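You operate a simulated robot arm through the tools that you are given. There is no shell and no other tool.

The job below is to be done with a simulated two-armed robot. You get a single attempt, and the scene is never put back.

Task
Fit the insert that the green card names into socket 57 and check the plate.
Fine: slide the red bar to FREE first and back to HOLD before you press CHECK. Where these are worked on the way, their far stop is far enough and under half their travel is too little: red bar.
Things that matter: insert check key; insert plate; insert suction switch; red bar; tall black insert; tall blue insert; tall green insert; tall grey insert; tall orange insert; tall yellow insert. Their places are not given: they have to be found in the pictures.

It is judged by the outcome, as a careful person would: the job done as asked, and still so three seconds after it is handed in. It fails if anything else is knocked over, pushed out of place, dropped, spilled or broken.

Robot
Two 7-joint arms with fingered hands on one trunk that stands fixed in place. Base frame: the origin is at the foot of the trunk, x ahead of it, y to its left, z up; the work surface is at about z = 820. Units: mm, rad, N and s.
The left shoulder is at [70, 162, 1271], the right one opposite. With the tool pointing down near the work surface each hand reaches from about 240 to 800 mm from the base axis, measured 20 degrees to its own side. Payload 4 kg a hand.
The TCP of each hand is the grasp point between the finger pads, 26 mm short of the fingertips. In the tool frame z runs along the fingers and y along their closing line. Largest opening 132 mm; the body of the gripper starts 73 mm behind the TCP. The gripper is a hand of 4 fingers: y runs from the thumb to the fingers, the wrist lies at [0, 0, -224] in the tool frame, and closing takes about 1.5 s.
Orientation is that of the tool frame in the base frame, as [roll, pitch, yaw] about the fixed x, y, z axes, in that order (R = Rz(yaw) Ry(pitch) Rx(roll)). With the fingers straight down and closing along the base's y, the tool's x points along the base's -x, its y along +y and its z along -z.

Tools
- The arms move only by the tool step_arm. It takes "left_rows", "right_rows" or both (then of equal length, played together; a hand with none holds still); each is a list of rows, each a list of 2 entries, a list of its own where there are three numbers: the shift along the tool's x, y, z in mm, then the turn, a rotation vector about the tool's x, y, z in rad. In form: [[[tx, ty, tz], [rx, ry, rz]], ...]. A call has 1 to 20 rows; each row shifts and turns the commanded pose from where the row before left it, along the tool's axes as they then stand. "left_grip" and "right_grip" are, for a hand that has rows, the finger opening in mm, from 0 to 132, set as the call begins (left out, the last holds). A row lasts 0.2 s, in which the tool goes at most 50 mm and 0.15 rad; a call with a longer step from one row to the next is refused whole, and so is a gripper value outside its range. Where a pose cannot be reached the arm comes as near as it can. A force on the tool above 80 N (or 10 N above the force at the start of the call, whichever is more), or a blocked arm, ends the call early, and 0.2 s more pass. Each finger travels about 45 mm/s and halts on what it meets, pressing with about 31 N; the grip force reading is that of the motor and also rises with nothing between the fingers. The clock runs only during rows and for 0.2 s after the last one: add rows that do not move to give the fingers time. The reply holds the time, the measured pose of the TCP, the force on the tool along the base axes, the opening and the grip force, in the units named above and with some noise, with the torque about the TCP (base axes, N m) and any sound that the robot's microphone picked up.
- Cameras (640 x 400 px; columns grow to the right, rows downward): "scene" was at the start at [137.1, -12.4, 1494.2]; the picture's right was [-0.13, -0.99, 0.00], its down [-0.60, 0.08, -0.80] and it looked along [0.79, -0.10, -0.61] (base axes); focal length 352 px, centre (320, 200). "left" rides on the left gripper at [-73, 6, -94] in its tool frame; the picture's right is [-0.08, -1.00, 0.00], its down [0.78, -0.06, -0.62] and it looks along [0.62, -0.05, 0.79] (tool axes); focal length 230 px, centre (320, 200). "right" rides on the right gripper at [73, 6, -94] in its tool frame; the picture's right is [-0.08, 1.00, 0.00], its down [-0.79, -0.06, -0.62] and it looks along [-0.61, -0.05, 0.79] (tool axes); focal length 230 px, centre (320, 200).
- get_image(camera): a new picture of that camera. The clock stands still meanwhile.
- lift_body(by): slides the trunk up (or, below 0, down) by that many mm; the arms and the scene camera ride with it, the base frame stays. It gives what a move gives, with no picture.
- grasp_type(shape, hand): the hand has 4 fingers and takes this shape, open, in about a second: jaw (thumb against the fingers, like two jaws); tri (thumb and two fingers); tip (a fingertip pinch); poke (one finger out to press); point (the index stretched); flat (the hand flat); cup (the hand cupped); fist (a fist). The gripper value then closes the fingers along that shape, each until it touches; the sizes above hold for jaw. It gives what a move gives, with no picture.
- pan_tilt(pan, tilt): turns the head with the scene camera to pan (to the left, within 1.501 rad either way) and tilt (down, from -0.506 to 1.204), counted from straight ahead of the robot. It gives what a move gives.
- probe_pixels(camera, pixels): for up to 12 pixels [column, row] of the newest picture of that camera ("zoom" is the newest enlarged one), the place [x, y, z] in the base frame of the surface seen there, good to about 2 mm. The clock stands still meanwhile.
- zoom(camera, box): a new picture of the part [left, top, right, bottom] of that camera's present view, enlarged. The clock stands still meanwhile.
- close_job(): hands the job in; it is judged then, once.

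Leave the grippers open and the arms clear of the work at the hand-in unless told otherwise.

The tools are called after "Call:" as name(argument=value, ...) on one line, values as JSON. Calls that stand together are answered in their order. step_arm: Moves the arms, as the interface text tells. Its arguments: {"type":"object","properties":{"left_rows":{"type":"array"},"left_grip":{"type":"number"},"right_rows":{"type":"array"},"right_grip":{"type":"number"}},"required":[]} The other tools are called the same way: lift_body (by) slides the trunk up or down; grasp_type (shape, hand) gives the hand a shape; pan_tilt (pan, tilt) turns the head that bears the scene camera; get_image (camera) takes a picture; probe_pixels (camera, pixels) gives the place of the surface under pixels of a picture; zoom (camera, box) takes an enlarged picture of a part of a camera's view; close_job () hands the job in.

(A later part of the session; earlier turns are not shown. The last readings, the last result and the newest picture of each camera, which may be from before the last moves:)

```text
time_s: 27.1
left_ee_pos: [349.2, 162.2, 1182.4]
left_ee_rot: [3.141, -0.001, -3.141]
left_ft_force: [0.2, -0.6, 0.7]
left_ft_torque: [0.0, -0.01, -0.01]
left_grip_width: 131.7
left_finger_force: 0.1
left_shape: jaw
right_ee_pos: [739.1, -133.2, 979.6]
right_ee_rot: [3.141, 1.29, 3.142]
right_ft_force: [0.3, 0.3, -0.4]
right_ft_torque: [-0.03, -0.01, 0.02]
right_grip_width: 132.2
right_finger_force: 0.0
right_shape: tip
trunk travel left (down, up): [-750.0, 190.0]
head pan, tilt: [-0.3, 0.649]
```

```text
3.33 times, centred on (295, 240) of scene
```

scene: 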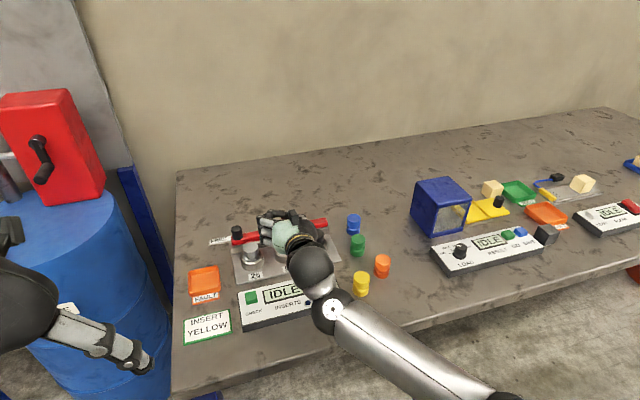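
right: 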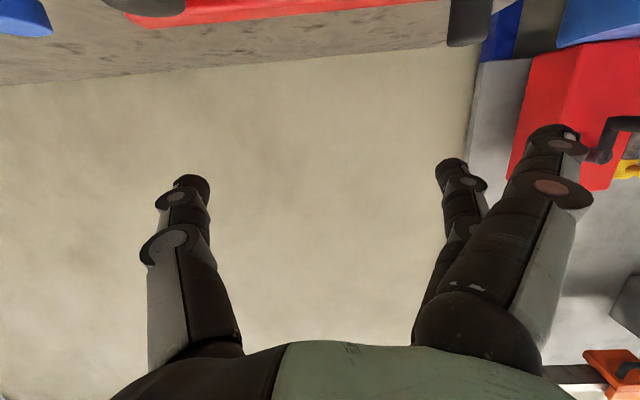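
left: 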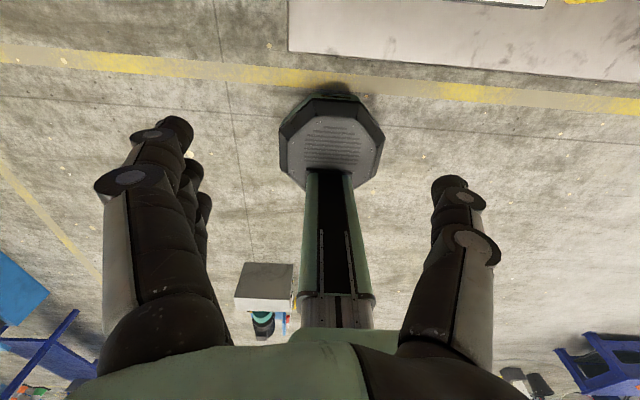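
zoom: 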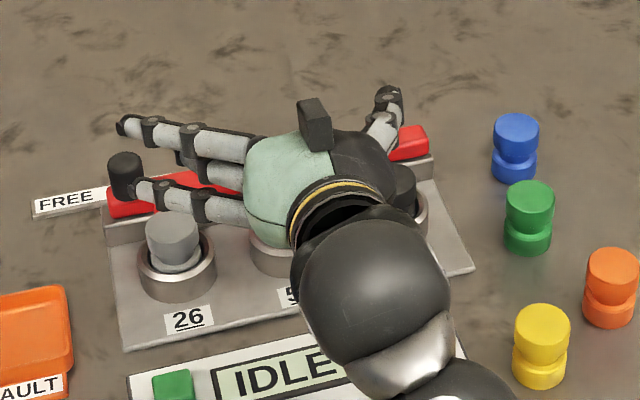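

In "tip" the outer fingers splay widely, which would be awkward here. A closed jaw makes a compact pusher, so I'll switch back to jaw, close it, and measure it. I'll also check how close the forearm is to the loose inserts.

Call:
grasp_type(hand="right", shape="jaw")

Call:
step_arm(right_rows=[[[0, 0, 0], [0, 0, 0]], [[0, 0, 0], [0, 0, 0]], [[0, 0, 0], [0, 0, 0]], [[0, 0, 0], [0, 0, 0]], [[0, 0, 0], [0, 0, 0]], [[0, 0, 0], [0, 0, 0]], [[0, 0, 0], [0, 0, 0]], [[0, 0, 0], [0, 0, 0]], [[0, 0, 0], [0, 0, 0]]], right_grip=0)

Call:
get_image(camera="right")

Call:
get_image(camera="scene")

```text
time_s: 28.1
left_ee_pos: [350.4, 161.0, 1181.4]
left_ee_rot: [-3.141, -0.001, -3.142]
left_ft_force: [-0.4, -0.4, 0.4]
left_ft_torque: [-0.01, -0.01, -0.02]
left_grip_width: 131.7
left_finger_force: 0.0
left_shape: jaw
right_ee_pos: [739.1, -131.9, 980.2]
right_ee_rot: [-3.141, 1.291, 3.141]
right_ft_force: [-0.1, -0.2, 0.2]
right_ft_torque: [0.03, 0.0, 0.0]
right_grip_width: 131.8
right_finger_force: 0.1
right_shape: jaw
trunk travel left (down, up): [-750.0, 190.0]
head pan, tilt: [-0.3, 0.649]
```

```text
time_s: 30.1
left_ee_pos: [350.3, 162.2, 1181.9]
left_ee_rot: [3.14, 0.001, 3.142]
left_ft_force: [0.1, 0.0, 0.0]
left_ft_torque: [0.0, -0.01, -0.01]
left_grip_width: 131.6
left_finger_force: 0.0
left_shape: jaw
right_ee_pos: [738.7, -132.1, 980.6]
right_ee_rot: [-3.14, 1.291, -3.14]
right_ft_force: [0.6, 0.1, 0.0]
right_ft_torque: [0.03, 0.01, 0.02]
right_grip_width: 0.1
right_finger_force: 31.0
right_shape: jaw
trunk travel left (down, up): [-750.0, 190.0]
head pan, tilt: [-0.3, 0.649]
```

```text
taken
```

right: 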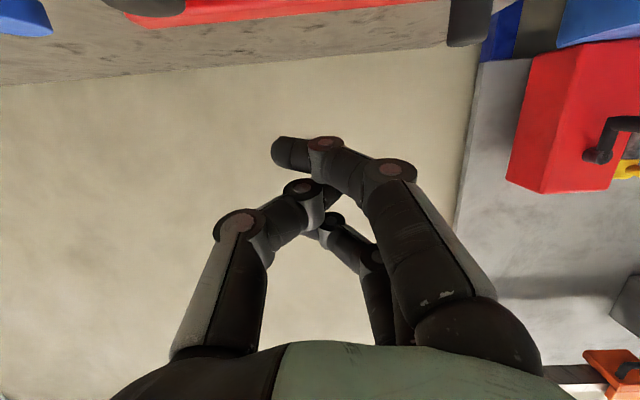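

```text
taken
```

scene: 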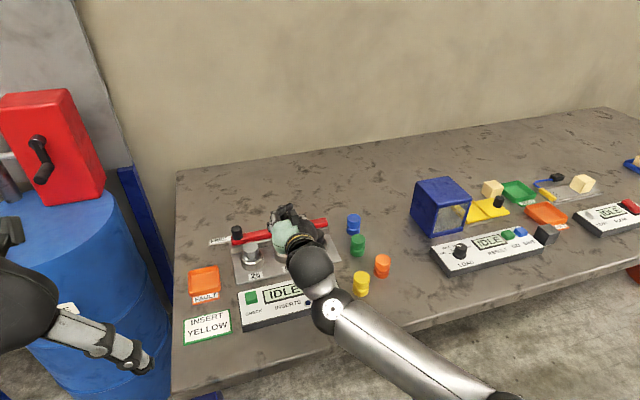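

Call:
probe_pixels(camera="right", pixels=[[280, 152], [295, 153], [325, 145], [355, 165], [300, 190], [325, 200], [240, 220], [390, 172], [430, 230]])

Call:
probe_pixels(camera="scene", pixels=[[310, 262], [333, 310], [320, 283], [350, 325], [420, 370], [470, 395], [285, 215], [363, 278], [381, 262], [400, 372], [300, 245]])

```text
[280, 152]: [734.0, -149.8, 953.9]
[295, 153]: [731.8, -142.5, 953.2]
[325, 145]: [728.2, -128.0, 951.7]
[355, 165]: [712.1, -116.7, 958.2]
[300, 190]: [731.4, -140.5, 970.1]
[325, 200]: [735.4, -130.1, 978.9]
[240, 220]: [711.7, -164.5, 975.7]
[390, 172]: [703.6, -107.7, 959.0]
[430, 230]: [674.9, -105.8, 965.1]
```

```text
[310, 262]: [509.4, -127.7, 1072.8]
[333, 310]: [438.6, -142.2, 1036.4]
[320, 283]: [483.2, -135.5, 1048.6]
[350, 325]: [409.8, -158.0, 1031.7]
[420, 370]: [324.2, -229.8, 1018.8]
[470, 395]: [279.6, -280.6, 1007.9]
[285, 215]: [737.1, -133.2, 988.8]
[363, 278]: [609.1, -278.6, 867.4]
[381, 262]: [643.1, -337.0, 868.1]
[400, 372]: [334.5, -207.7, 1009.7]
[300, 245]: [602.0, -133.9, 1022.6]
```

The forearm is well above the table (z > 1000). The plan for the bar is to open the jaw to about 64 mm and straddle the knob, with the thumb on its right and the fingers on its left, and then move the hand left to drag the bar to FREE. First I'll reduce the forward tilt to about 0.8 rad here and open to 64.

Call:
step_arm(right_rows=[[[0, 0, 0], [0, 0.1225, 0]], [[0, 0, 0], [0, 0.1225, 0]], [[0, 0, 0], [0, 0.1225, 0]], [[0, 0, 0], [0, 0.1225, 0]], [[0, 0, 0], [0, 0, 0]], [[0, 0, 0], [0, 0, 0]]], right_grip=64)

```text
time_s: 31.4
left_ee_pos: [350.1, 162.0, 1182.4]
left_ee_rot: [3.142, 0.0, 3.141]
left_ft_force: [0.6, -0.1, 0.2]
left_ft_torque: [0.0, 0.0, 0.03]
left_grip_width: 131.8
left_finger_force: 0.0
left_shape: jaw
right_ee_pos: [738.0, -132.9, 979.5]
right_ee_rot: [3.142, 0.796, 3.14]
right_ft_force: [0.7, 0.8, -0.3]
right_ft_torque: [0.01, -0.05, -0.02]
right_grip_width: 63.4
right_finger_force: 0.1
right_shape: jaw
trunk travel left (down, up): [-750.0, 190.0]
head pan, tilt: [-0.3, 0.649]
```

The tilt is now 0.80 rad. Next I move left to y≈-22 and a little forward, still above everything (about [790,-22,960]), and look.

Call:
step_arm(right_rows=[[[-5.5, 27.7, 12.8], [0, 0, 0]], [[-5.5, 27.7, 12.8], [0, 0, 0]], [[-5.5, 27.7, 12.8], [0, 0, 0]], [[-5.5, 27.7, 12.8], [0, 0, 0]]])

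Call:
pan_tilt(pan=-0.1, tilt=0.65)

Call:
get_image(camera="scene")

Call:
get_image(camera="right")

```text
time_s: 32.5
left_ee_pos: [351.0, 162.5, 1180.8]
left_ee_rot: [-3.14, -0.002, -3.14]
left_ft_force: [0.9, 0.3, 0.2]
left_ft_torque: [-0.01, -0.02, -0.01]
left_grip_width: 131.9
left_finger_force: 0.1
left_shape: jaw
right_ee_pos: [790.8, -20.8, 959.5]
right_ee_rot: [-3.14, 0.798, -3.14]
right_ft_force: [0.0, 0.3, -1.4]
right_ft_torque: [-0.01, 0.02, 0.01]
right_grip_width: 63.5
right_finger_force: 0.0
right_shape: jaw
trunk travel left (down, up): [-750.0, 190.0]
head pan, tilt: [-0.3, 0.649]
```

```text
time_s: 33.2
left_ee_pos: [351.0, 161.5, 1181.3]
left_ee_rot: [-3.141, 0.001, -3.141]
left_ft_force: [-0.6, -0.6, 0.7]
left_ft_torque: [-0.01, -0.01, 0.0]
left_grip_width: 132.0
left_finger_force: 0.1
left_shape: jaw
right_ee_pos: [790.4, -21.7, 959.6]
right_ee_rot: [3.141, 0.799, 3.14]
right_ft_force: [-0.3, -0.1, 0.4]
right_ft_torque: [-0.01, 0.0, 0.03]
right_grip_width: 63.5
right_finger_force: 0.1
right_shape: jaw
trunk travel left (down, up): [-750.0, 190.0]
head pan, tilt: [-0.099, 0.649]
```

```text
taken
```

scene: 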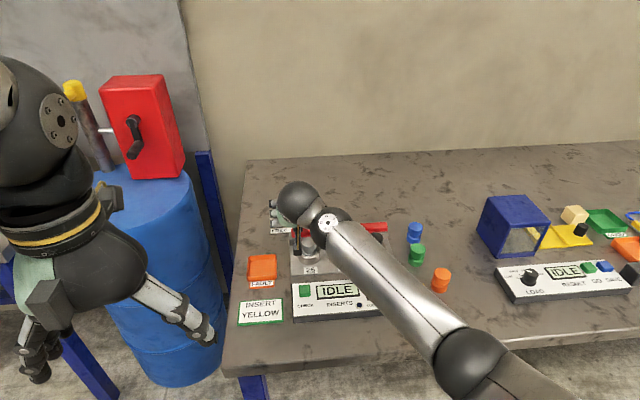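

```text
taken
```

right: 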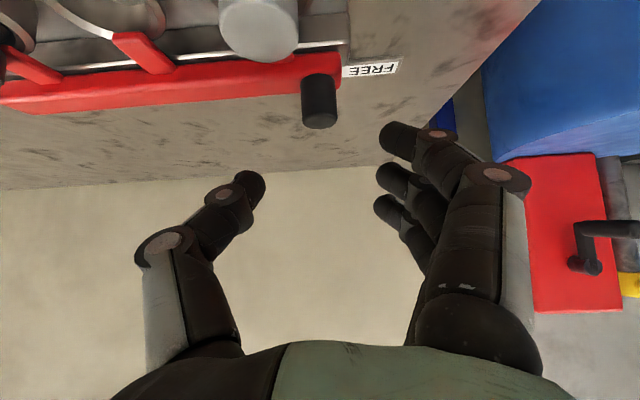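

The right camera now shows the knob at (320,100) between the thumb and the fingers, with FREE readable at (370,68). I'll probe the knob, the bar and the fingertips precisely.

Call:
probe_pixels(camera="right", pixels=[[319, 118], [319, 95], [304, 100], [336, 98], [300, 75], [335, 72], [262, 38], [200, 75], [255, 188], [392, 140], [390, 180], [383, 210]])

Call:
zoom(camera="right", box=[180, 0, 460, 180])

```text
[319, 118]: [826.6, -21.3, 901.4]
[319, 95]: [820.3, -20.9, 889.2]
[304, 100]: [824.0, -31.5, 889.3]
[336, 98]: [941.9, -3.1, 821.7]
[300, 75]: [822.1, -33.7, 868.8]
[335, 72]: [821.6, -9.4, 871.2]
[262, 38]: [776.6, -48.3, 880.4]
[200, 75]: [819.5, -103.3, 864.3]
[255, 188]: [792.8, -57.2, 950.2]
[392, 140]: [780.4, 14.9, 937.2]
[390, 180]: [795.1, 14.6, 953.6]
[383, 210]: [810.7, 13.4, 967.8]
```

```text
2.22 times, centred on (320, 90) of right
```

zoom: 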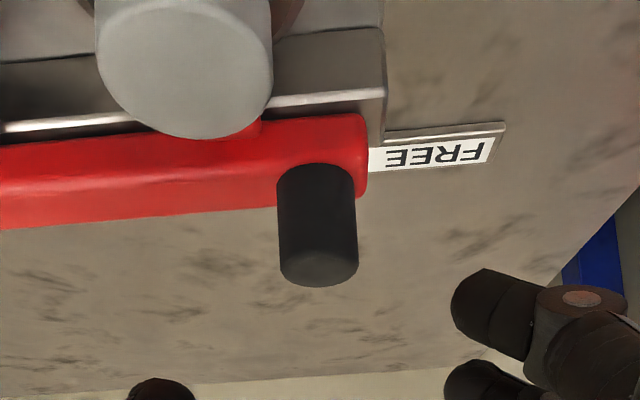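

The knob axis is at about [830,-21], radius 11, z 870–901; the bar top is z 870. At this opening the finger inner faces are about ±32 mm, with the thumb at about tool x 0. I'll go forward to x=830 at this height, then straight down to z≈896 to straddle the knob without touching the bar.

Call:
step_arm(right_rows=[[[-13.9, 0.3, 14.3], [0, 0, 0]], [[-13.9, 0.3, 14.3], [0, 0, 0]], [[11.5, 0, 11.15], [0, 0, 0]], [[11.5, 0, 11.15], [0, 0, 0]], [[11.5, 0, 11.15], [0, 0, 0]], [[11.5, 0, 11.15], [0, 0, 0]]])

Call:
get_image(camera="right")

Call:
get_image(camera="scene")

```text
time_s: 34.6
left_ee_pos: [350.9, 161.5, 1183.3]
left_ee_rot: [-3.141, 0.0, -3.141]
left_ft_force: [-0.5, 0.6, 0.5]
left_ft_torque: [0.0, -0.01, 0.01]
left_grip_width: 131.7
left_finger_force: 0.1
left_shape: jaw
right_ee_pos: [829.8, -20.0, 895.2]
right_ee_rot: [-3.141, 0.799, -3.141]
right_ft_force: [-0.5, -0.5, -0.2]
right_ft_torque: [-0.01, -0.02, 0.02]
right_grip_width: 63.6
right_finger_force: 0.0
right_shape: jaw
trunk travel left (down, up): [-750.0, 190.0]
head pan, tilt: [-0.099, 0.649]
```

```text
taken
```

right: 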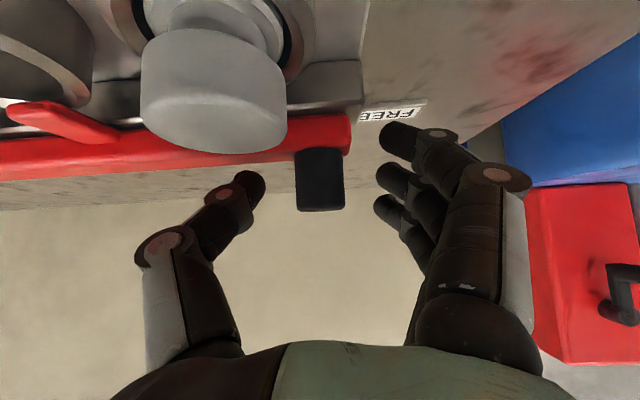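

```text
taken
```

scene: 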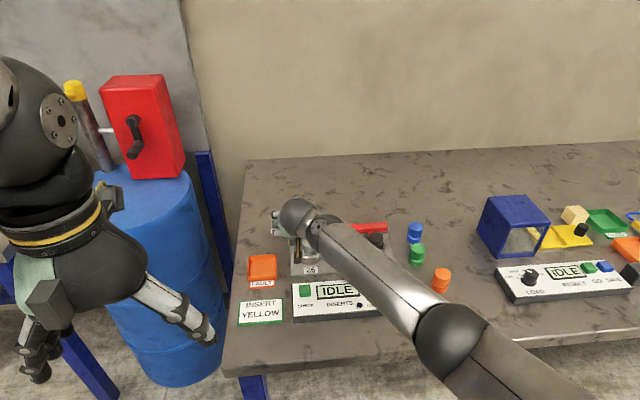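

The knob sits neatly between the thumb tip (255,185) and the fingers (390,180), with no contact force. Now I'll move the hand left (+y) in small rows, so the thumb pushes the knob toward FREE.

Call:
step_arm(right_rows=[[[0, 8, 0], [0, 0, 0]], [[0, 8, 0], [0, 0, 0]], [[0, 6, 0], [0, 0, 0]], [[0, 6, 0], [0, 0, 0]], [[0, 6, 0], [0, 0, 0]], [[0, 6, 0], [0, 0, 0]]])

Call:
get_image(camera="right")

```text
time_s: 36.0
left_ee_pos: [350.5, 161.6, 1182.3]
left_ee_rot: [-3.141, 0.001, -3.141]
left_ft_force: [-0.9, -0.7, -0.5]
left_ft_torque: [0.02, -0.04, -0.01]
left_grip_width: 131.6
left_finger_force: 0.1
left_shape: jaw
right_ee_pos: [830.2, 20.3, 895.8]
right_ee_rot: [3.141, 0.799, 3.14]
right_ft_force: [-0.7, 0.0, -0.2]
right_ft_torque: [0.02, -0.01, -0.05]
right_grip_width: 64.5
right_finger_force: 0.0
right_shape: jaw
trunk travel left (down, up): [-750.0, 190.0]
head pan, tilt: [-0.099, 0.649]
```

```text
taken
```

right: 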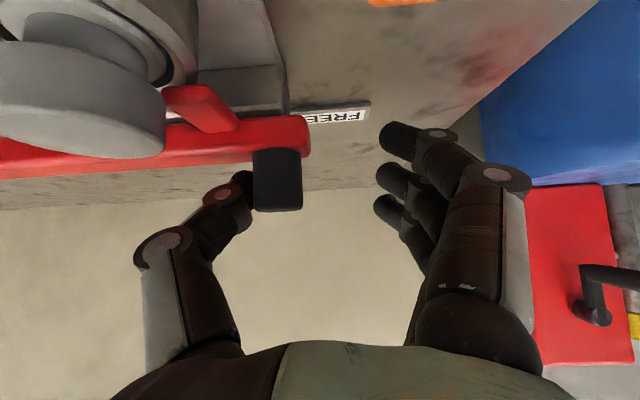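

The thumb has taken the knob and the bar is sliding (the tab is now to the left of the grey insert), with little force. I'll continue in 5 mm rows, watching for the stop.

Call:
step_arm(right_rows=[[[0, 5, 0], [0, 0, 0]], [[0, 5, 0], [0, 0, 0]], [[0, 5, 0], [0, 0, 0]], [[0, 5, 0], [0, 0, 0]]])

Call:
get_image(camera="right")

```text
time_s: 37.0
left_ee_pos: [349.5, 162.9, 1182.6]
left_ee_rot: [3.141, -0.001, -3.141]
left_ft_force: [-0.3, 0.7, 0.7]
left_ft_torque: [0.01, -0.01, 0.01]
left_grip_width: 131.8
left_finger_force: 0.1
left_shape: jaw
right_ee_pos: [829.8, 41.3, 895.5]
right_ee_rot: [-3.14, 0.798, 3.141]
right_ft_force: [0.8, -0.3, 0.8]
right_ft_torque: [0.0, 0.02, -0.01]
right_grip_width: 64.1
right_finger_force: 0.0
right_shape: jaw
trunk travel left (down, up): [-750.0, 190.0]
head pan, tilt: [-0.099, 0.649]
```

```text
taken
```

right: 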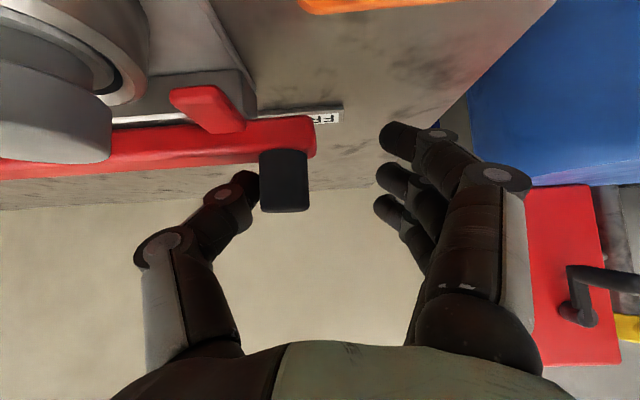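

Call:
step_arm(right_rows=[[[0, 4, 0], [0, 0, 0]], [[0, 4, 0], [0, 0, 0]], [[0, 4, 0], [0, 0, 0]], [[0, 4, 0], [0, 0, 0]]])

Call:
get_image(camera="right")

```text
time_s: 38.0
left_ee_pos: [349.3, 160.4, 1182.8]
left_ee_rot: [3.139, 0.0, 3.141]
left_ft_force: [-0.7, -0.7, -0.5]
left_ft_torque: [0.02, -0.01, -0.03]
left_grip_width: 132.0
left_finger_force: 0.1
left_shape: jaw
right_ee_pos: [829.8, 53.4, 895.5]
right_ee_rot: [-3.141, 0.8, 3.138]
right_ft_force: [-0.6, -9.6, 1.0]
right_ft_torque: [-0.08, 0.01, -0.04]
right_grip_width: 70.3
right_finger_force: 0.1
right_shape: jaw
trunk travel left (down, up): [-750.0, 190.0]
head pan, tilt: [-0.099, 0.649]
```

```text
taken
```

right: 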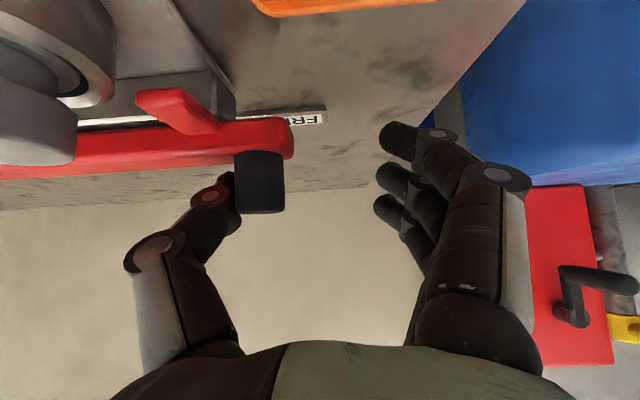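

There's now a -9.6 N reaction and the thumb is being pushed back (opening 70), so the bar seems to be at its stop. I'll probe the knob and bar positions.

Call:
probe_pixels(camera="right", pixels=[[260, 195], [258, 180], [288, 150], [185, 110], [150, 100], [305, 118], [326, 116]])

Call:
zoom(camera="right", box=[0, 0, 360, 225])

```text
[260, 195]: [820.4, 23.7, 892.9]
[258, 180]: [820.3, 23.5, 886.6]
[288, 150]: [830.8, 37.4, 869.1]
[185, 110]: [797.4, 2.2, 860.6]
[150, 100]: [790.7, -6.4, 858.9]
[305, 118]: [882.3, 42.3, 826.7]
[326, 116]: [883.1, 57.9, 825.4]
```

```text
1.78 times, centred on (180, 112) of right
```

zoom: 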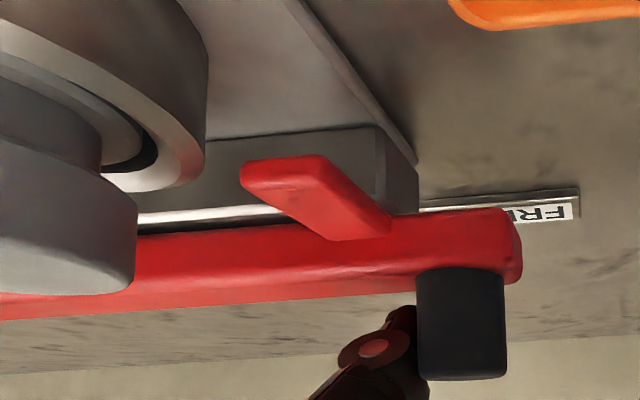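

The knob is now at y≈24, 45 mm from the start, beside the FREE label. I'll push a few mm more to confirm that it's the end stop.

Call:
step_arm(right_rows=[[[0, 3, 0], [0, 0, 0]], [[0, 3, 0], [0, 0, 0]], [[0, 0, 0], [0, 0, 0]]])

Call:
get_image(camera="right")

Call:
probe_pixels(camera="right", pixels=[[252, 195], [252, 180], [245, 205]])

```text
time_s: 38.8
left_ee_pos: [350.1, 158.9, 1182.2]
left_ee_rot: [3.141, 0.001, 3.141]
left_ft_force: [0.1, -0.8, 0.2]
left_ft_torque: [-0.04, 0.01, 0.0]
left_grip_width: 131.6
left_finger_force: 0.0
left_shape: jaw
right_ee_pos: [829.8, 58.6, 895.9]
right_ee_rot: [3.14, 0.799, 3.138]
right_ft_force: [1.0, -16.3, 2.5]
right_ft_torque: [-0.13, 0.02, 0.07]
right_grip_width: 72.0
right_finger_force: 0.1
right_shape: jaw
trunk travel left (down, up): [-750.0, 190.0]
head pan, tilt: [-0.099, 0.649]
```

```text
taken
```

right: 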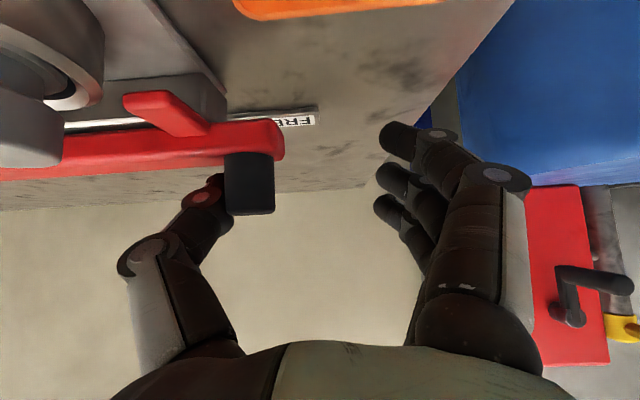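

```text
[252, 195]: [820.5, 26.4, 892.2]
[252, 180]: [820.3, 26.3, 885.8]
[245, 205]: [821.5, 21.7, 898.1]
```

The force rose to 16 N with no further knob motion (y≈25), so the bar is at its FREE stop. I'll back off so the knob is centred in the open jaw, then lift straight up clear.

Call:
step_arm(right_rows=[[[0, -10, 0], [0, 0, 0]], [[0, -10, 0], [0, 0, 0]], [[0, -12, 0], [0, 0, 0]], [[-14.3, 0, -13.9], [0, 0, 0]], [[-14.3, 0, -13.9], [0, 0, 0]], [[-14.3, 0, -13.9], [0, 0, 0]], [[-14.3, 0, -13.9], [0, 0, 0]]])

Call:
get_image(camera="right")

```text
time_s: 40.4
left_ee_pos: [350.0, 162.8, 1182.9]
left_ee_rot: [3.141, 0.0, 3.14]
left_ft_force: [-0.3, 0.7, -0.4]
left_ft_torque: [-0.01, 0.0, 0.04]
left_grip_width: 131.8
left_finger_force: 0.0
left_shape: jaw
right_ee_pos: [832.0, 29.3, 974.9]
right_ee_rot: [-3.141, 0.8, 3.139]
right_ft_force: [-0.1, -0.1, 0.3]
right_ft_torque: [0.0, 0.01, 0.0]
right_grip_width: 64.6
right_finger_force: 0.0
right_shape: jaw
trunk travel left (down, up): [-750.0, 190.0]
head pan, tilt: [-0.099, 0.649]
```

```text
taken
```

right: 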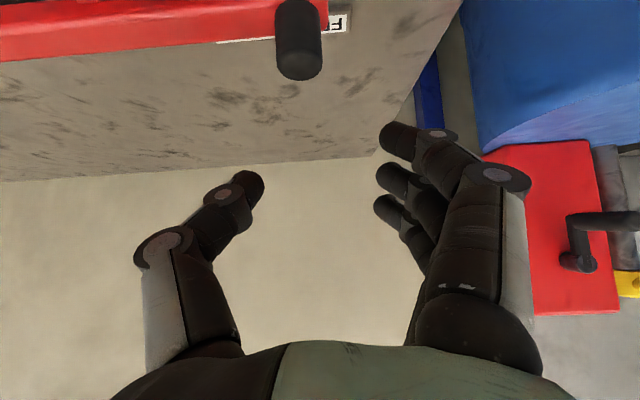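

The knob is clear below. I'll now draw the hand back and to the right, above the open area in front of the yellow insert (about [682,-200,990]), so the cameras can see the plate and the insert.

Call:
step_arm(right_rows=[[[13.4, -32.9, -16.8], [0, 0, 0]], [[13.4, -32.9, -16.8], [0, 0, 0]], [[13.4, -32.9, -16.8], [0, 0, 0]], [[13.4, -32.9, -16.8], [0, 0, 0]], [[13.4, -32.9, -16.8], [0, 0, 0]], [[13.4, -32.9, -16.8], [0, 0, 0]], [[13.4, -32.9, -16.8], [0, 0, 0]]])

Call:
get_image(camera="scene")

Call:
get_image(camera="right")

```text
time_s: 42.0
left_ee_pos: [349.2, 162.1, 1181.6]
left_ee_rot: [-3.141, -0.001, -3.141]
left_ft_force: [0.1, 0.2, 0.1]
left_ft_torque: [-0.04, -0.01, 0.02]
left_grip_width: 131.7
left_finger_force: 0.0
left_shape: jaw
right_ee_pos: [677.7, -201.7, 992.0]
right_ee_rot: [-3.14, 0.8, 3.141]
right_ft_force: [0.7, -0.5, 0.6]
right_ft_torque: [-0.01, 0.02, -0.05]
right_grip_width: 64.1
right_finger_force: 0.0
right_shape: jaw
trunk travel left (down, up): [-750.0, 190.0]
head pan, tilt: [-0.099, 0.649]
```

```text
taken
```

scene: 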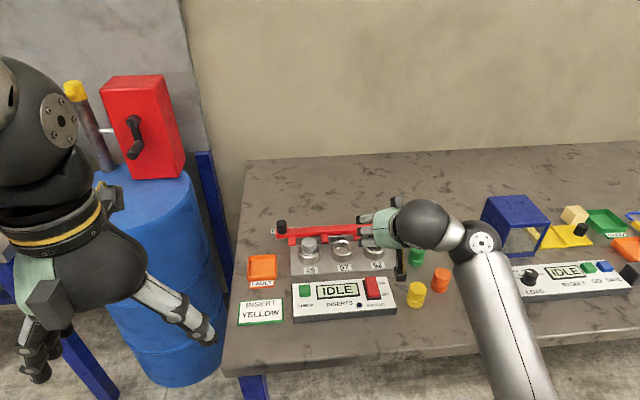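

```text
taken
```

right: 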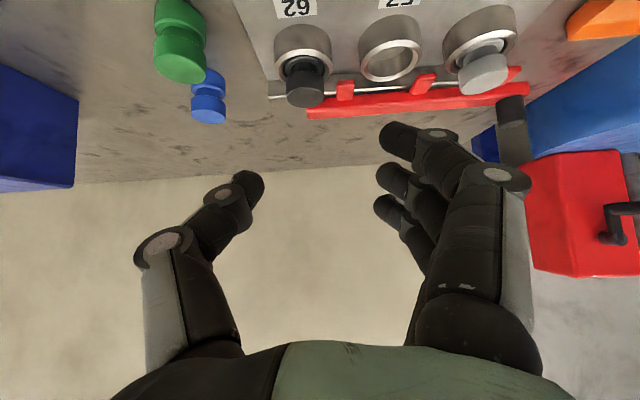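

The bar is at FREE, and the tabs are now between the sockets. I'll zoom both views and probe socket 57, the tabs and the inserts in place.

Call:
zoom(camera="right", box=[240, 0, 560, 200])

Call:
probe_pixels(camera="right", pixels=[[360, 48], [419, 45], [388, 20], [392, 80], [390, 60], [423, 82], [345, 90], [303, 92], [485, 72], [318, 112], [283, 52], [330, 50]])

Call:
zoom(camera="scene", box=[265, 205, 435, 315])

```text
2.00 times, centred on (400, 100) of right
```

zoom: 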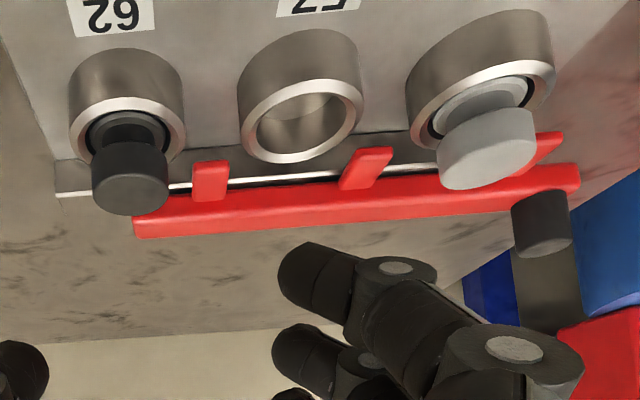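

```text
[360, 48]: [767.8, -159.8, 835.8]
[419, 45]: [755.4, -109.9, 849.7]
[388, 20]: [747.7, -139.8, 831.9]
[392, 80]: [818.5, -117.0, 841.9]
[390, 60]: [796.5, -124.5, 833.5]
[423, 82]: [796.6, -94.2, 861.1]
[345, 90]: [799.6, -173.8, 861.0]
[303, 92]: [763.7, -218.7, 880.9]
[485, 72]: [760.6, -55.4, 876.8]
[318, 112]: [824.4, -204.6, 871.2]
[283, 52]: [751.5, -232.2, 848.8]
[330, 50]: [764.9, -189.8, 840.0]
```

```text
3.64 times, centred on (350, 260) of scene
```

zoom: 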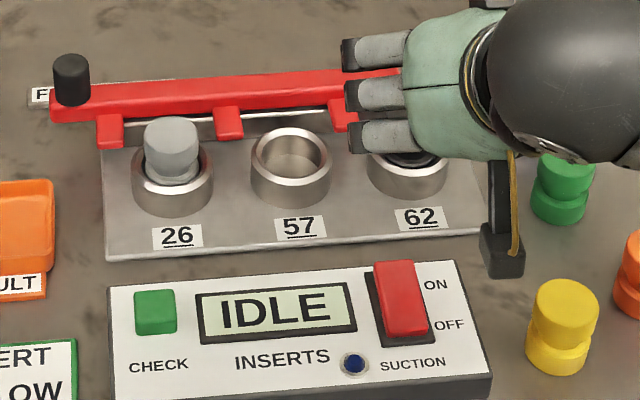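

I'll enlarge socket 57 alone and the yellow insert alone to get precise centres and diameters.

Call:
zoom(camera="scene", box=[326, 232, 362, 262])

Call:
probe_pixels(camera="zoom", pixels=[[100, 140], [200, 95], [320, 60], [440, 85], [540, 140], [320, 240], [150, 215], [490, 210], [320, 130], [320, 180], [320, 200], [320, 260]])

```text
13.33 times, centred on (344, 247) of scene
```

zoom: 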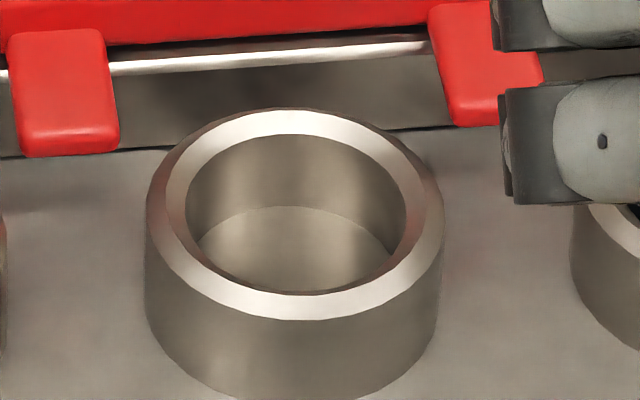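

```text
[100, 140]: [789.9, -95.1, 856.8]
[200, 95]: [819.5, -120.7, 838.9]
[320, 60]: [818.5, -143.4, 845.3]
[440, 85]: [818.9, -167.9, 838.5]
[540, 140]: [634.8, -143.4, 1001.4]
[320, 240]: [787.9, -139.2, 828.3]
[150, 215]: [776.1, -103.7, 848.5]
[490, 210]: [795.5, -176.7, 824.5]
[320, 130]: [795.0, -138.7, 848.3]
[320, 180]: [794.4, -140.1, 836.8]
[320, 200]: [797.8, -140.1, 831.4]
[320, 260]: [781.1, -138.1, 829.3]
```

Call:
probe_pixels(camera="zoom", pixels=[[160, 210], [430, 210], [295, 120], [295, 308], [180, 210], [412, 210], [295, 130], [295, 298], [200, 160], [395, 160], [200, 280], [395, 275]])

Call:
zoom(camera="scene", box=[398, 272, 434, 312])

```text
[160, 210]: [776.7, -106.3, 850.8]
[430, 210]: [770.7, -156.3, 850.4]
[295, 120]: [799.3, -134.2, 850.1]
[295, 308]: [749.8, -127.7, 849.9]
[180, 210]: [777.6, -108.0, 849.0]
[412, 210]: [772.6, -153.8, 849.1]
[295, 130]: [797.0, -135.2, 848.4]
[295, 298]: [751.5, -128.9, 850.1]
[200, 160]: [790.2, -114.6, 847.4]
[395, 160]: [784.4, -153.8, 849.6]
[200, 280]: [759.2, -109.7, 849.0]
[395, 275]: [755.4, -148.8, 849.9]
```

```text
10.00 times, centred on (416, 292) of scene
```

zoom: 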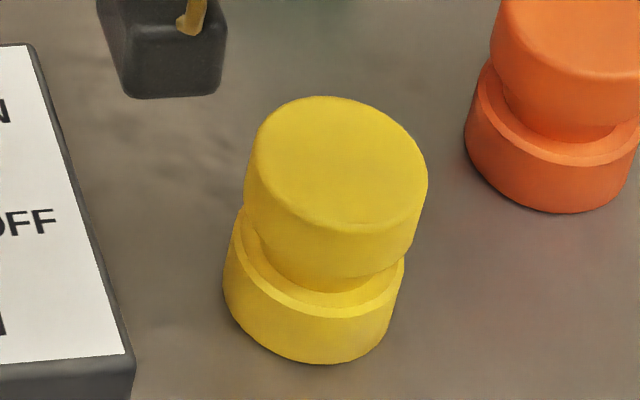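

The rim of socket 57 is centred at about [774.3,-131.2] with z≈850. Now I'll probe the yellow insert's edges in this enlarged view.

Call:
probe_pixels(camera="zoom", pixels=[[252, 165], [422, 175], [322, 101], [345, 222], [335, 160], [230, 270], [400, 300], [310, 340], [335, 255], [335, 295], [250, 210], [412, 225]])

```text
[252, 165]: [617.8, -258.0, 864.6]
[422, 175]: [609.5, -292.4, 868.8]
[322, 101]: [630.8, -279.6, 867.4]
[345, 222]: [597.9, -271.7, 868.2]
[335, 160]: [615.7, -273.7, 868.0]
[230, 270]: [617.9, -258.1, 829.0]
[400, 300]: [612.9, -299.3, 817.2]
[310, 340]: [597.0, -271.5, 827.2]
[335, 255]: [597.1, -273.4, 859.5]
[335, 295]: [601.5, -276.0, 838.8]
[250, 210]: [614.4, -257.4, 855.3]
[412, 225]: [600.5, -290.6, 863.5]
```

The yellow head is about 38 mm across, centred at [614.5,-275.3], with its top at z 868. It has a narrower neck near z 838–846 and then the base. The hole is about 42 mm, so the fit is reasonably loose. A steeply tilted hand would put its lower finger on the socket rim, so I want the hand more upright. I'll try reducing the tilt to about 0.2 rad here in free air.

Call:
step_arm(right_rows=[[[0, 0, 0], [0, 0.12, 0]], [[0, 0, 0], [0, 0.12, 0]], [[0, 0, 0], [0, 0.12, 0]], [[0, 0, 0], [0, 0.12, 0]], [[0, 0, 0], [0, 0.12, 0]], [[0, 0, 0], [0, 0, 0]]])

Call:
get_image(camera="scene")

```text
time_s: 43.4
left_ee_pos: [350.6, 162.1, 1181.7]
left_ee_rot: [3.141, 0.0, -3.14]
left_ft_force: [0.1, 0.1, 0.5]
left_ft_torque: [0.0, -0.01, 0.01]
left_grip_width: 131.8
left_finger_force: 0.0
left_shape: jaw
right_ee_pos: [680.1, -200.5, 989.3]
right_ee_rot: [3.141, 0.197, -3.141]
right_ft_force: [0.2, -0.6, 0.4]
right_ft_torque: [0.01, -0.03, -0.01]
right_grip_width: 64.3
right_finger_force: 0.0
right_shape: jaw
trunk travel left (down, up): [-750.0, 190.0]
head pan, tilt: [-0.099, 0.649]
```

```text
taken
```

scene: 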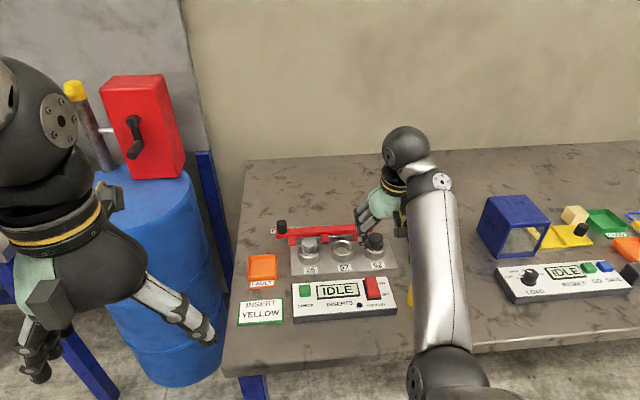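

The hand is nearly upright (0.2 rad) with no complaint in this posture. I'll test reach over the socket at z≈985, before picking anything up.

Call:
step_arm(right_rows=[[[-23, 17.5, 4.7], [0, 0, 0]], [[-23, 17.5, 4.7], [0, 0, 0]], [[-23, 17.5, 4.7], [0, 0, 0]], [[-23, 17.5, 4.7], [0, 0, 0]]])

Call:
get_image(camera="right")

```text
time_s: 44.4
left_ee_pos: [349.9, 162.2, 1181.2]
left_ee_rot: [-3.142, -0.003, 3.141]
left_ft_force: [0.7, -1.3, -1.0]
left_ft_torque: [0.02, 0.01, -0.02]
left_grip_width: 131.7
left_finger_force: 0.0
left_shape: jaw
right_ee_pos: [774.3, -130.4, 987.5]
right_ee_rot: [-3.139, 0.2, 3.14]
right_ft_force: [0.9, 0.3, 0.4]
right_ft_torque: [-0.02, 0.02, -0.02]
right_grip_width: 64.5
right_finger_force: 0.0
right_shape: jaw
trunk travel left (down, up): [-750.0, 190.0]
head pan, tilt: [-0.099, 0.649]
```

```text
taken
```

right: 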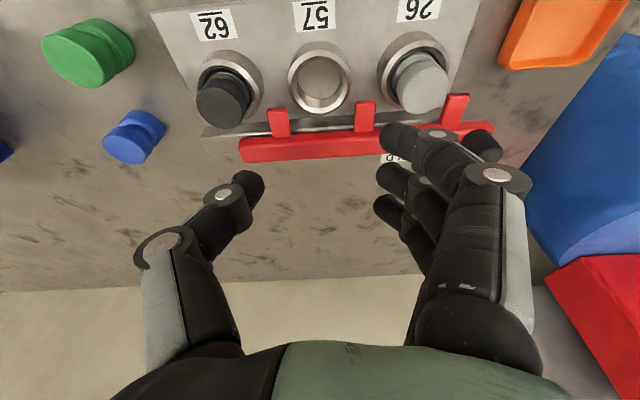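

It's directly over the socket with no reach problem. I'll lower to z≈905 here (fingertips ≥ 885, above all the inserts) to confirm the reach lower down.

Call:
step_arm(right_rows=[[[4, 0, 19.6], [0, 0, 0]], [[4, 0, 19.6], [0, 0, 0]], [[4, 0, 19.6], [0, 0, 0]], [[4, 0, 19.6], [0, 0, 0]]])

Call:
get_image(camera="right")

```text
time_s: 45.4
left_ee_pos: [350.6, 162.0, 1181.5]
left_ee_rot: [3.141, -0.003, 3.141]
left_ft_force: [-0.4, -0.7, -0.4]
left_ft_torque: [-0.02, 0.0, -0.03]
left_grip_width: 131.8
left_finger_force: 0.2
left_shape: jaw
right_ee_pos: [773.2, -131.0, 909.0]
right_ee_rot: [3.14, 0.197, 3.139]
right_ft_force: [-0.3, -0.2, -0.7]
right_ft_torque: [0.01, -0.01, 0.0]
right_grip_width: 64.5
right_finger_force: 0.1
right_shape: jaw
trunk travel left (down, up): [-750.0, 190.0]
head pan, tilt: [-0.099, 0.649]
```

```text
taken
```

right: 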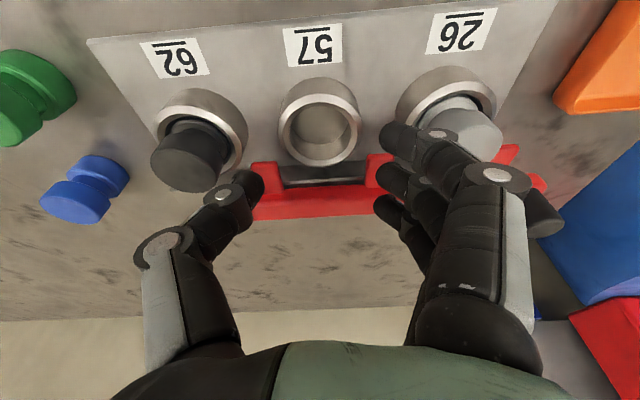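

The reach is good: the socket sits at (320,122) in the hand camera, right under the grasp point. Now I'll go up and across to above the yellow insert at [614.5,-275.3].

Call:
step_arm(right_rows=[[[-4.4, 0, -21.6], [0, 0, 0]], [[-4.4, 0, -21.6], [0, 0, 0]], [[-4.4, 0, -21.6], [0, 0, 0]], [[31.1, -28.9, -6.3], [0, 0, 0]], [[31.1, -28.9, -6.3], [0, 0, 0]], [[31.1, -28.9, -6.3], [0, 0, 0]], [[31.1, -28.9, -6.3], [0, 0, 0]], [[31.1, -28.9, -6.3], [0, 0, 0]]])

Call:
get_image(camera="right")

```text
time_s: 47.2
left_ee_pos: [350.4, 161.3, 1182.9]
left_ee_rot: [3.142, 0.0, -3.142]
left_ft_force: [-0.6, 0.0, 0.9]
left_ft_torque: [0.03, 0.01, 0.0]
left_grip_width: 131.5
left_finger_force: 0.1
left_shape: jaw
right_ee_pos: [639.7, -253.2, 969.5]
right_ee_rot: [-3.141, 0.203, -3.14]
right_ft_force: [0.1, 0.4, -0.4]
right_ft_torque: [-0.01, -0.03, 0.02]
right_grip_width: 64.3
right_finger_force: 0.1
right_shape: jaw
right hand out of reach, approached as far as the arm can: row 7, 8
trunk travel left (down, up): [-750.0, 190.0]
head pan, tilt: [-0.099, 0.649]
```

```text
taken
```

right: 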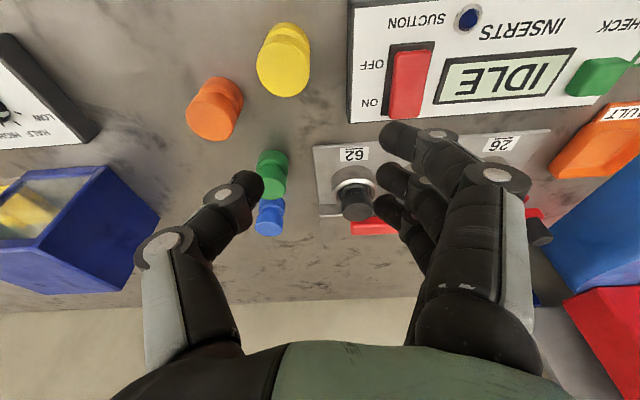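

Here the upright posture stops at [640,-253]. A bit more tilt should let it in, and about 0.5 rad still leaves the lower finger above the socket rim if I grip the head high. I'll tilt to 0.5 rad and continue to above the yellow insert.

Call:
step_arm(right_rows=[[[0, 0, 0], [0, -0.15, 0]], [[0, 0, 0], [0, -0.15, 0]], [[11.1, -11, -6], [0, 0, 0]], [[11.1, -11, -6], [0, 0, 0]], [[0, 0, 0], [0, 0, 0]]])

Call:
get_image(camera="right")

```text
time_s: 48.4
left_ee_pos: [349.5, 161.8, 1182.3]
left_ee_rot: [3.141, 0.001, 3.14]
left_ft_force: [0.0, 0.1, -0.3]
left_ft_torque: [0.02, 0.04, 0.01]
left_grip_width: 132.1
left_finger_force: 0.0
left_shape: jaw
right_ee_pos: [617.4, -275.0, 969.8]
right_ee_rot: [-3.14, 0.499, -3.141]
right_ft_force: [0.4, 0.0, 0.3]
right_ft_torque: [0.0, 0.04, 0.0]
right_grip_width: 64.3
right_finger_force: 0.1
right_shape: jaw
trunk travel left (down, up): [-750.0, 190.0]
head pan, tilt: [-0.099, 0.649]
```

```text
taken
```

right: 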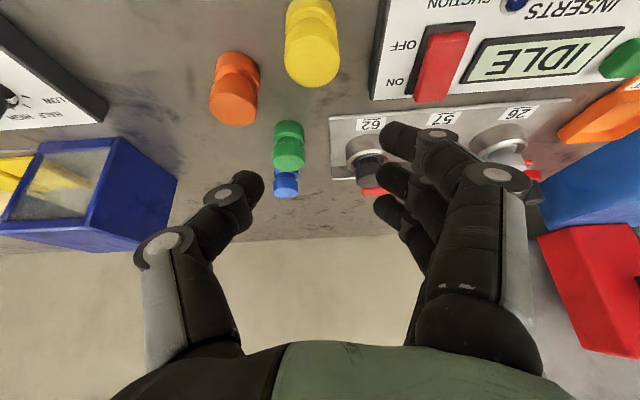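

Reached, with yellow at (312,45) in the hand camera. I'll lower to z≈912 above it and check alignment again.

Call:
step_arm(right_rows=[[[9.6, 0, 15.6], [0, 0, 0]], [[9.6, 0, 15.6], [0, 0, 0]], [[9.6, 0, 15.6], [0, 0, 0]]])

Call:
get_image(camera="right")

Call:
get_image(camera="scene")

```text
time_s: 49.2
left_ee_pos: [349.7, 161.7, 1181.9]
left_ee_rot: [3.142, 0.001, 3.141]
left_ft_force: [0.4, -0.9, -0.4]
left_ft_torque: [0.02, -0.02, -0.03]
left_grip_width: 131.7
left_finger_force: 0.2
left_shape: jaw
right_ee_pos: [614.1, -272.7, 914.1]
right_ee_rot: [3.141, 0.499, 3.14]
right_ft_force: [-0.2, 0.5, 0.3]
right_ft_torque: [0.0, 0.0, -0.01]
right_grip_width: 64.5
right_finger_force: 0.0
right_shape: jaw
trunk travel left (down, up): [-750.0, 190.0]
head pan, tilt: [-0.099, 0.649]
```

```text
taken
```

right: 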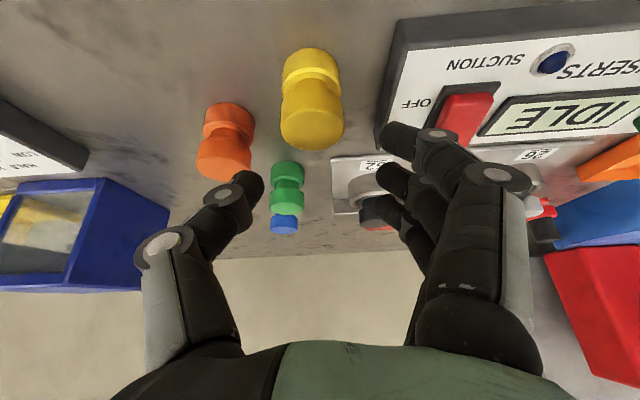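

```text
taken
```

scene: 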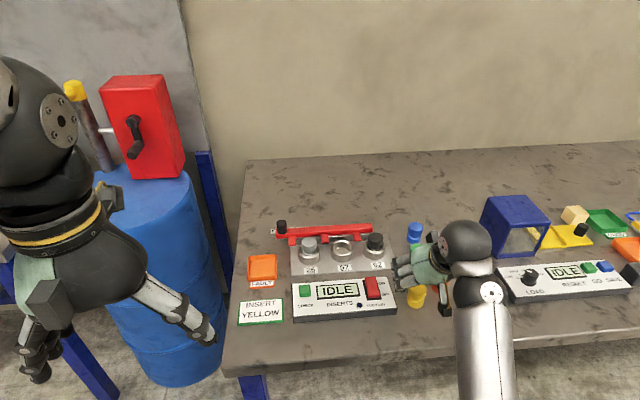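

I'll measure the yellow head from the hand camera for alignment.

Call:
zoom(camera="right", box=[252, 30, 372, 170])

Call:
probe_pixels(camera="right", pixels=[[285, 120], [340, 118], [312, 140], [312, 148], [312, 125], [312, 100], [290, 90], [335, 90], [312, 60], [222, 170], [240, 185], [392, 140]])

```text
2.86 times, centred on (312, 100) of right
```

zoom: 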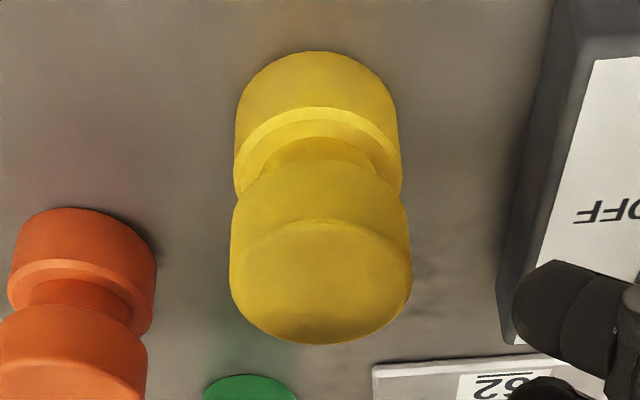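

```text
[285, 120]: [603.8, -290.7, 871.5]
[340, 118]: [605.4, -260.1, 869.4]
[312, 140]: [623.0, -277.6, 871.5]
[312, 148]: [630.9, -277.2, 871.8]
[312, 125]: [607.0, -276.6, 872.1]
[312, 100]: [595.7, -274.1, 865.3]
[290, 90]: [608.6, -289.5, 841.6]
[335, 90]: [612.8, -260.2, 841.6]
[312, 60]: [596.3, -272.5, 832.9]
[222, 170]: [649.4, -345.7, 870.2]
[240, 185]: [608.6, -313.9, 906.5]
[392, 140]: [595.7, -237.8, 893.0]
```

The yellow head is centred at [614.3,-275.4], so I need about -2.7 mm in y. I'll narrow the opening to 56 mm for clearance from the orange insert and lower to z≈862 around the head.

Call:
step_arm(right_rows=[[[0, -2.7, 0], [0, 0, 0]], [[6.2, 0, 11.4], [0, 0, 0]], [[6.2, 0, 11.4], [0, 0, 0]], [[6.2, 0, 11.4], [0, 0, 0]], [[6.2, 0, 11.4], [0, 0, 0]]], right_grip=56)

Call:
get_image(camera="right")

Call:
zoom(camera="scene", box=[370, 230, 500, 320])

```text
time_s: 50.4
left_ee_pos: [350.3, 162.0, 1183.4]
left_ee_rot: [-3.142, -0.001, 3.141]
left_ft_force: [-0.1, 0.6, -0.2]
left_ft_torque: [-0.01, -0.02, 0.02]
left_grip_width: 131.9
left_finger_force: 0.0
left_shape: jaw
right_ee_pos: [613.2, -275.9, 864.1]
right_ee_rot: [3.141, 0.502, 3.14]
right_ft_force: [1.1, -1.0, 2.8]
right_ft_torque: [0.11, 0.02, -0.02]
right_grip_width: 56.5
right_finger_force: 0.0
right_shape: jaw
trunk travel left (down, up): [-750.0, 190.0]
head pan, tilt: [-0.099, 0.649]
```

```text
taken
```

right: 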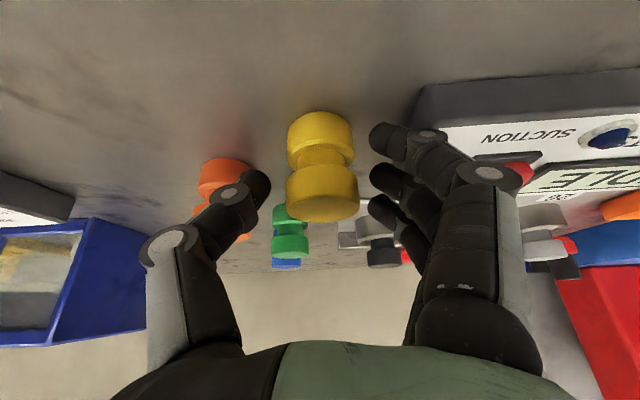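

```text
4.44 times, centred on (435, 275) of scene
```

zoom: 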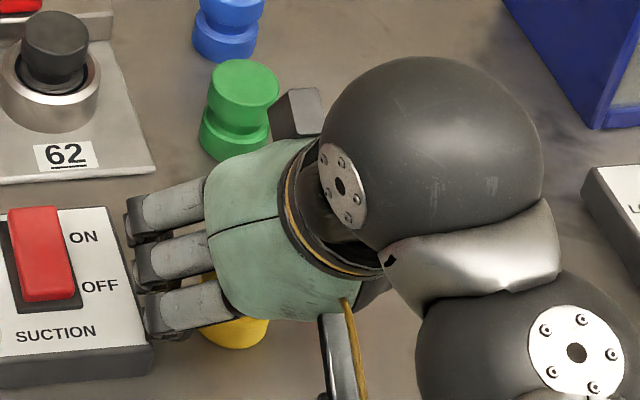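

The force reading rose slightly (2.8 N up), so I'll check where the index finger sits relative to the panel's edge before closing.

Call:
probe_pixels(camera="right", pixels=[[378, 135], [400, 138], [428, 134], [460, 165], [490, 172], [430, 105], [455, 115], [440, 90], [350, 190], [290, 190], [245, 190], [258, 180]])

Call:
zoom(camera="right", box=[230, 70, 550, 270])

```text
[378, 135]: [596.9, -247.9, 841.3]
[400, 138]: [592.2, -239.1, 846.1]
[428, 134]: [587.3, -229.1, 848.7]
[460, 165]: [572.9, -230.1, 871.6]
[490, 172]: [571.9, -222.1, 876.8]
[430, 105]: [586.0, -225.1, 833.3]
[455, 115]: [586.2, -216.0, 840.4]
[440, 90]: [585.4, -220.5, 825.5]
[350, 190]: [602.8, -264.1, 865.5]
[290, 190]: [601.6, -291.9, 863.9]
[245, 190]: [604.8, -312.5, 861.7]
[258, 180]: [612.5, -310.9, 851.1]
```

```text
2.00 times, centred on (390, 170) of right
```

zoom: 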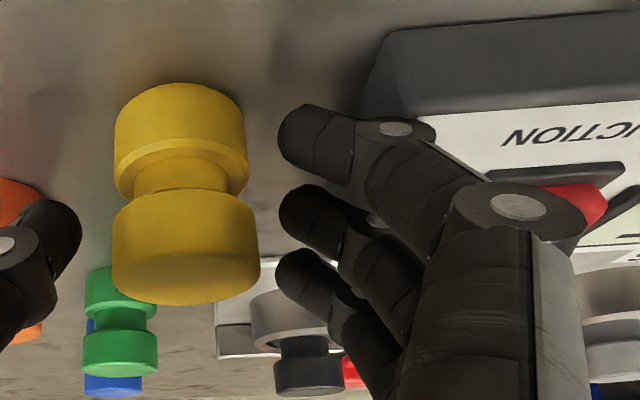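

The index is just brushing the panel's right-hand corner (y≈-225). Closing moves it away from the panel, and the head is about centred (8.5 against 9.5 mm gaps), so I'll close now with the arm still.

Call:
step_arm(right_rows=[[[0, 0, 0], [0, 0, 0]], [[0, 0, 0], [0, 0, 0]], [[0, 0, 0], [0, 0, 0]], [[0, 0, 0], [0, 0, 0]], [[0, 0, 0], [0, 0, 0]], [[0, 0, 0], [0, 0, 0]]], right_grip=28)

Call:
get_image(camera="right")

```text
time_s: 51.8
left_ee_pos: [349.5, 162.5, 1182.1]
left_ee_rot: [3.141, 0.0, 3.141]
left_ft_force: [-1.5, -0.3, 0.1]
left_ft_torque: [-0.01, 0.01, -0.01]
left_grip_width: 131.6
left_finger_force: 0.0
left_shape: jaw
right_ee_pos: [614.5, -276.4, 863.4]
right_ee_rot: [-3.142, 0.499, -3.141]
right_ft_force: [0.5, -0.5, 1.9]
right_ft_torque: [-0.01, 0.08, 0.0]
right_grip_width: 18.7
right_finger_force: 30.9
right_shape: jaw
trunk travel left (down, up): [-750.0, 190.0]
head pan, tilt: [-0.099, 0.649]
```

```text
taken
```

right: 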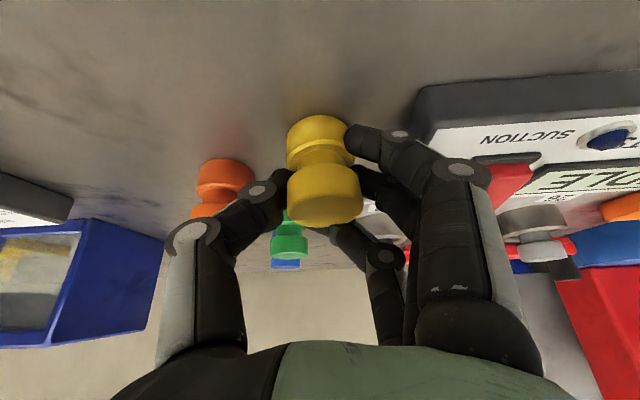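

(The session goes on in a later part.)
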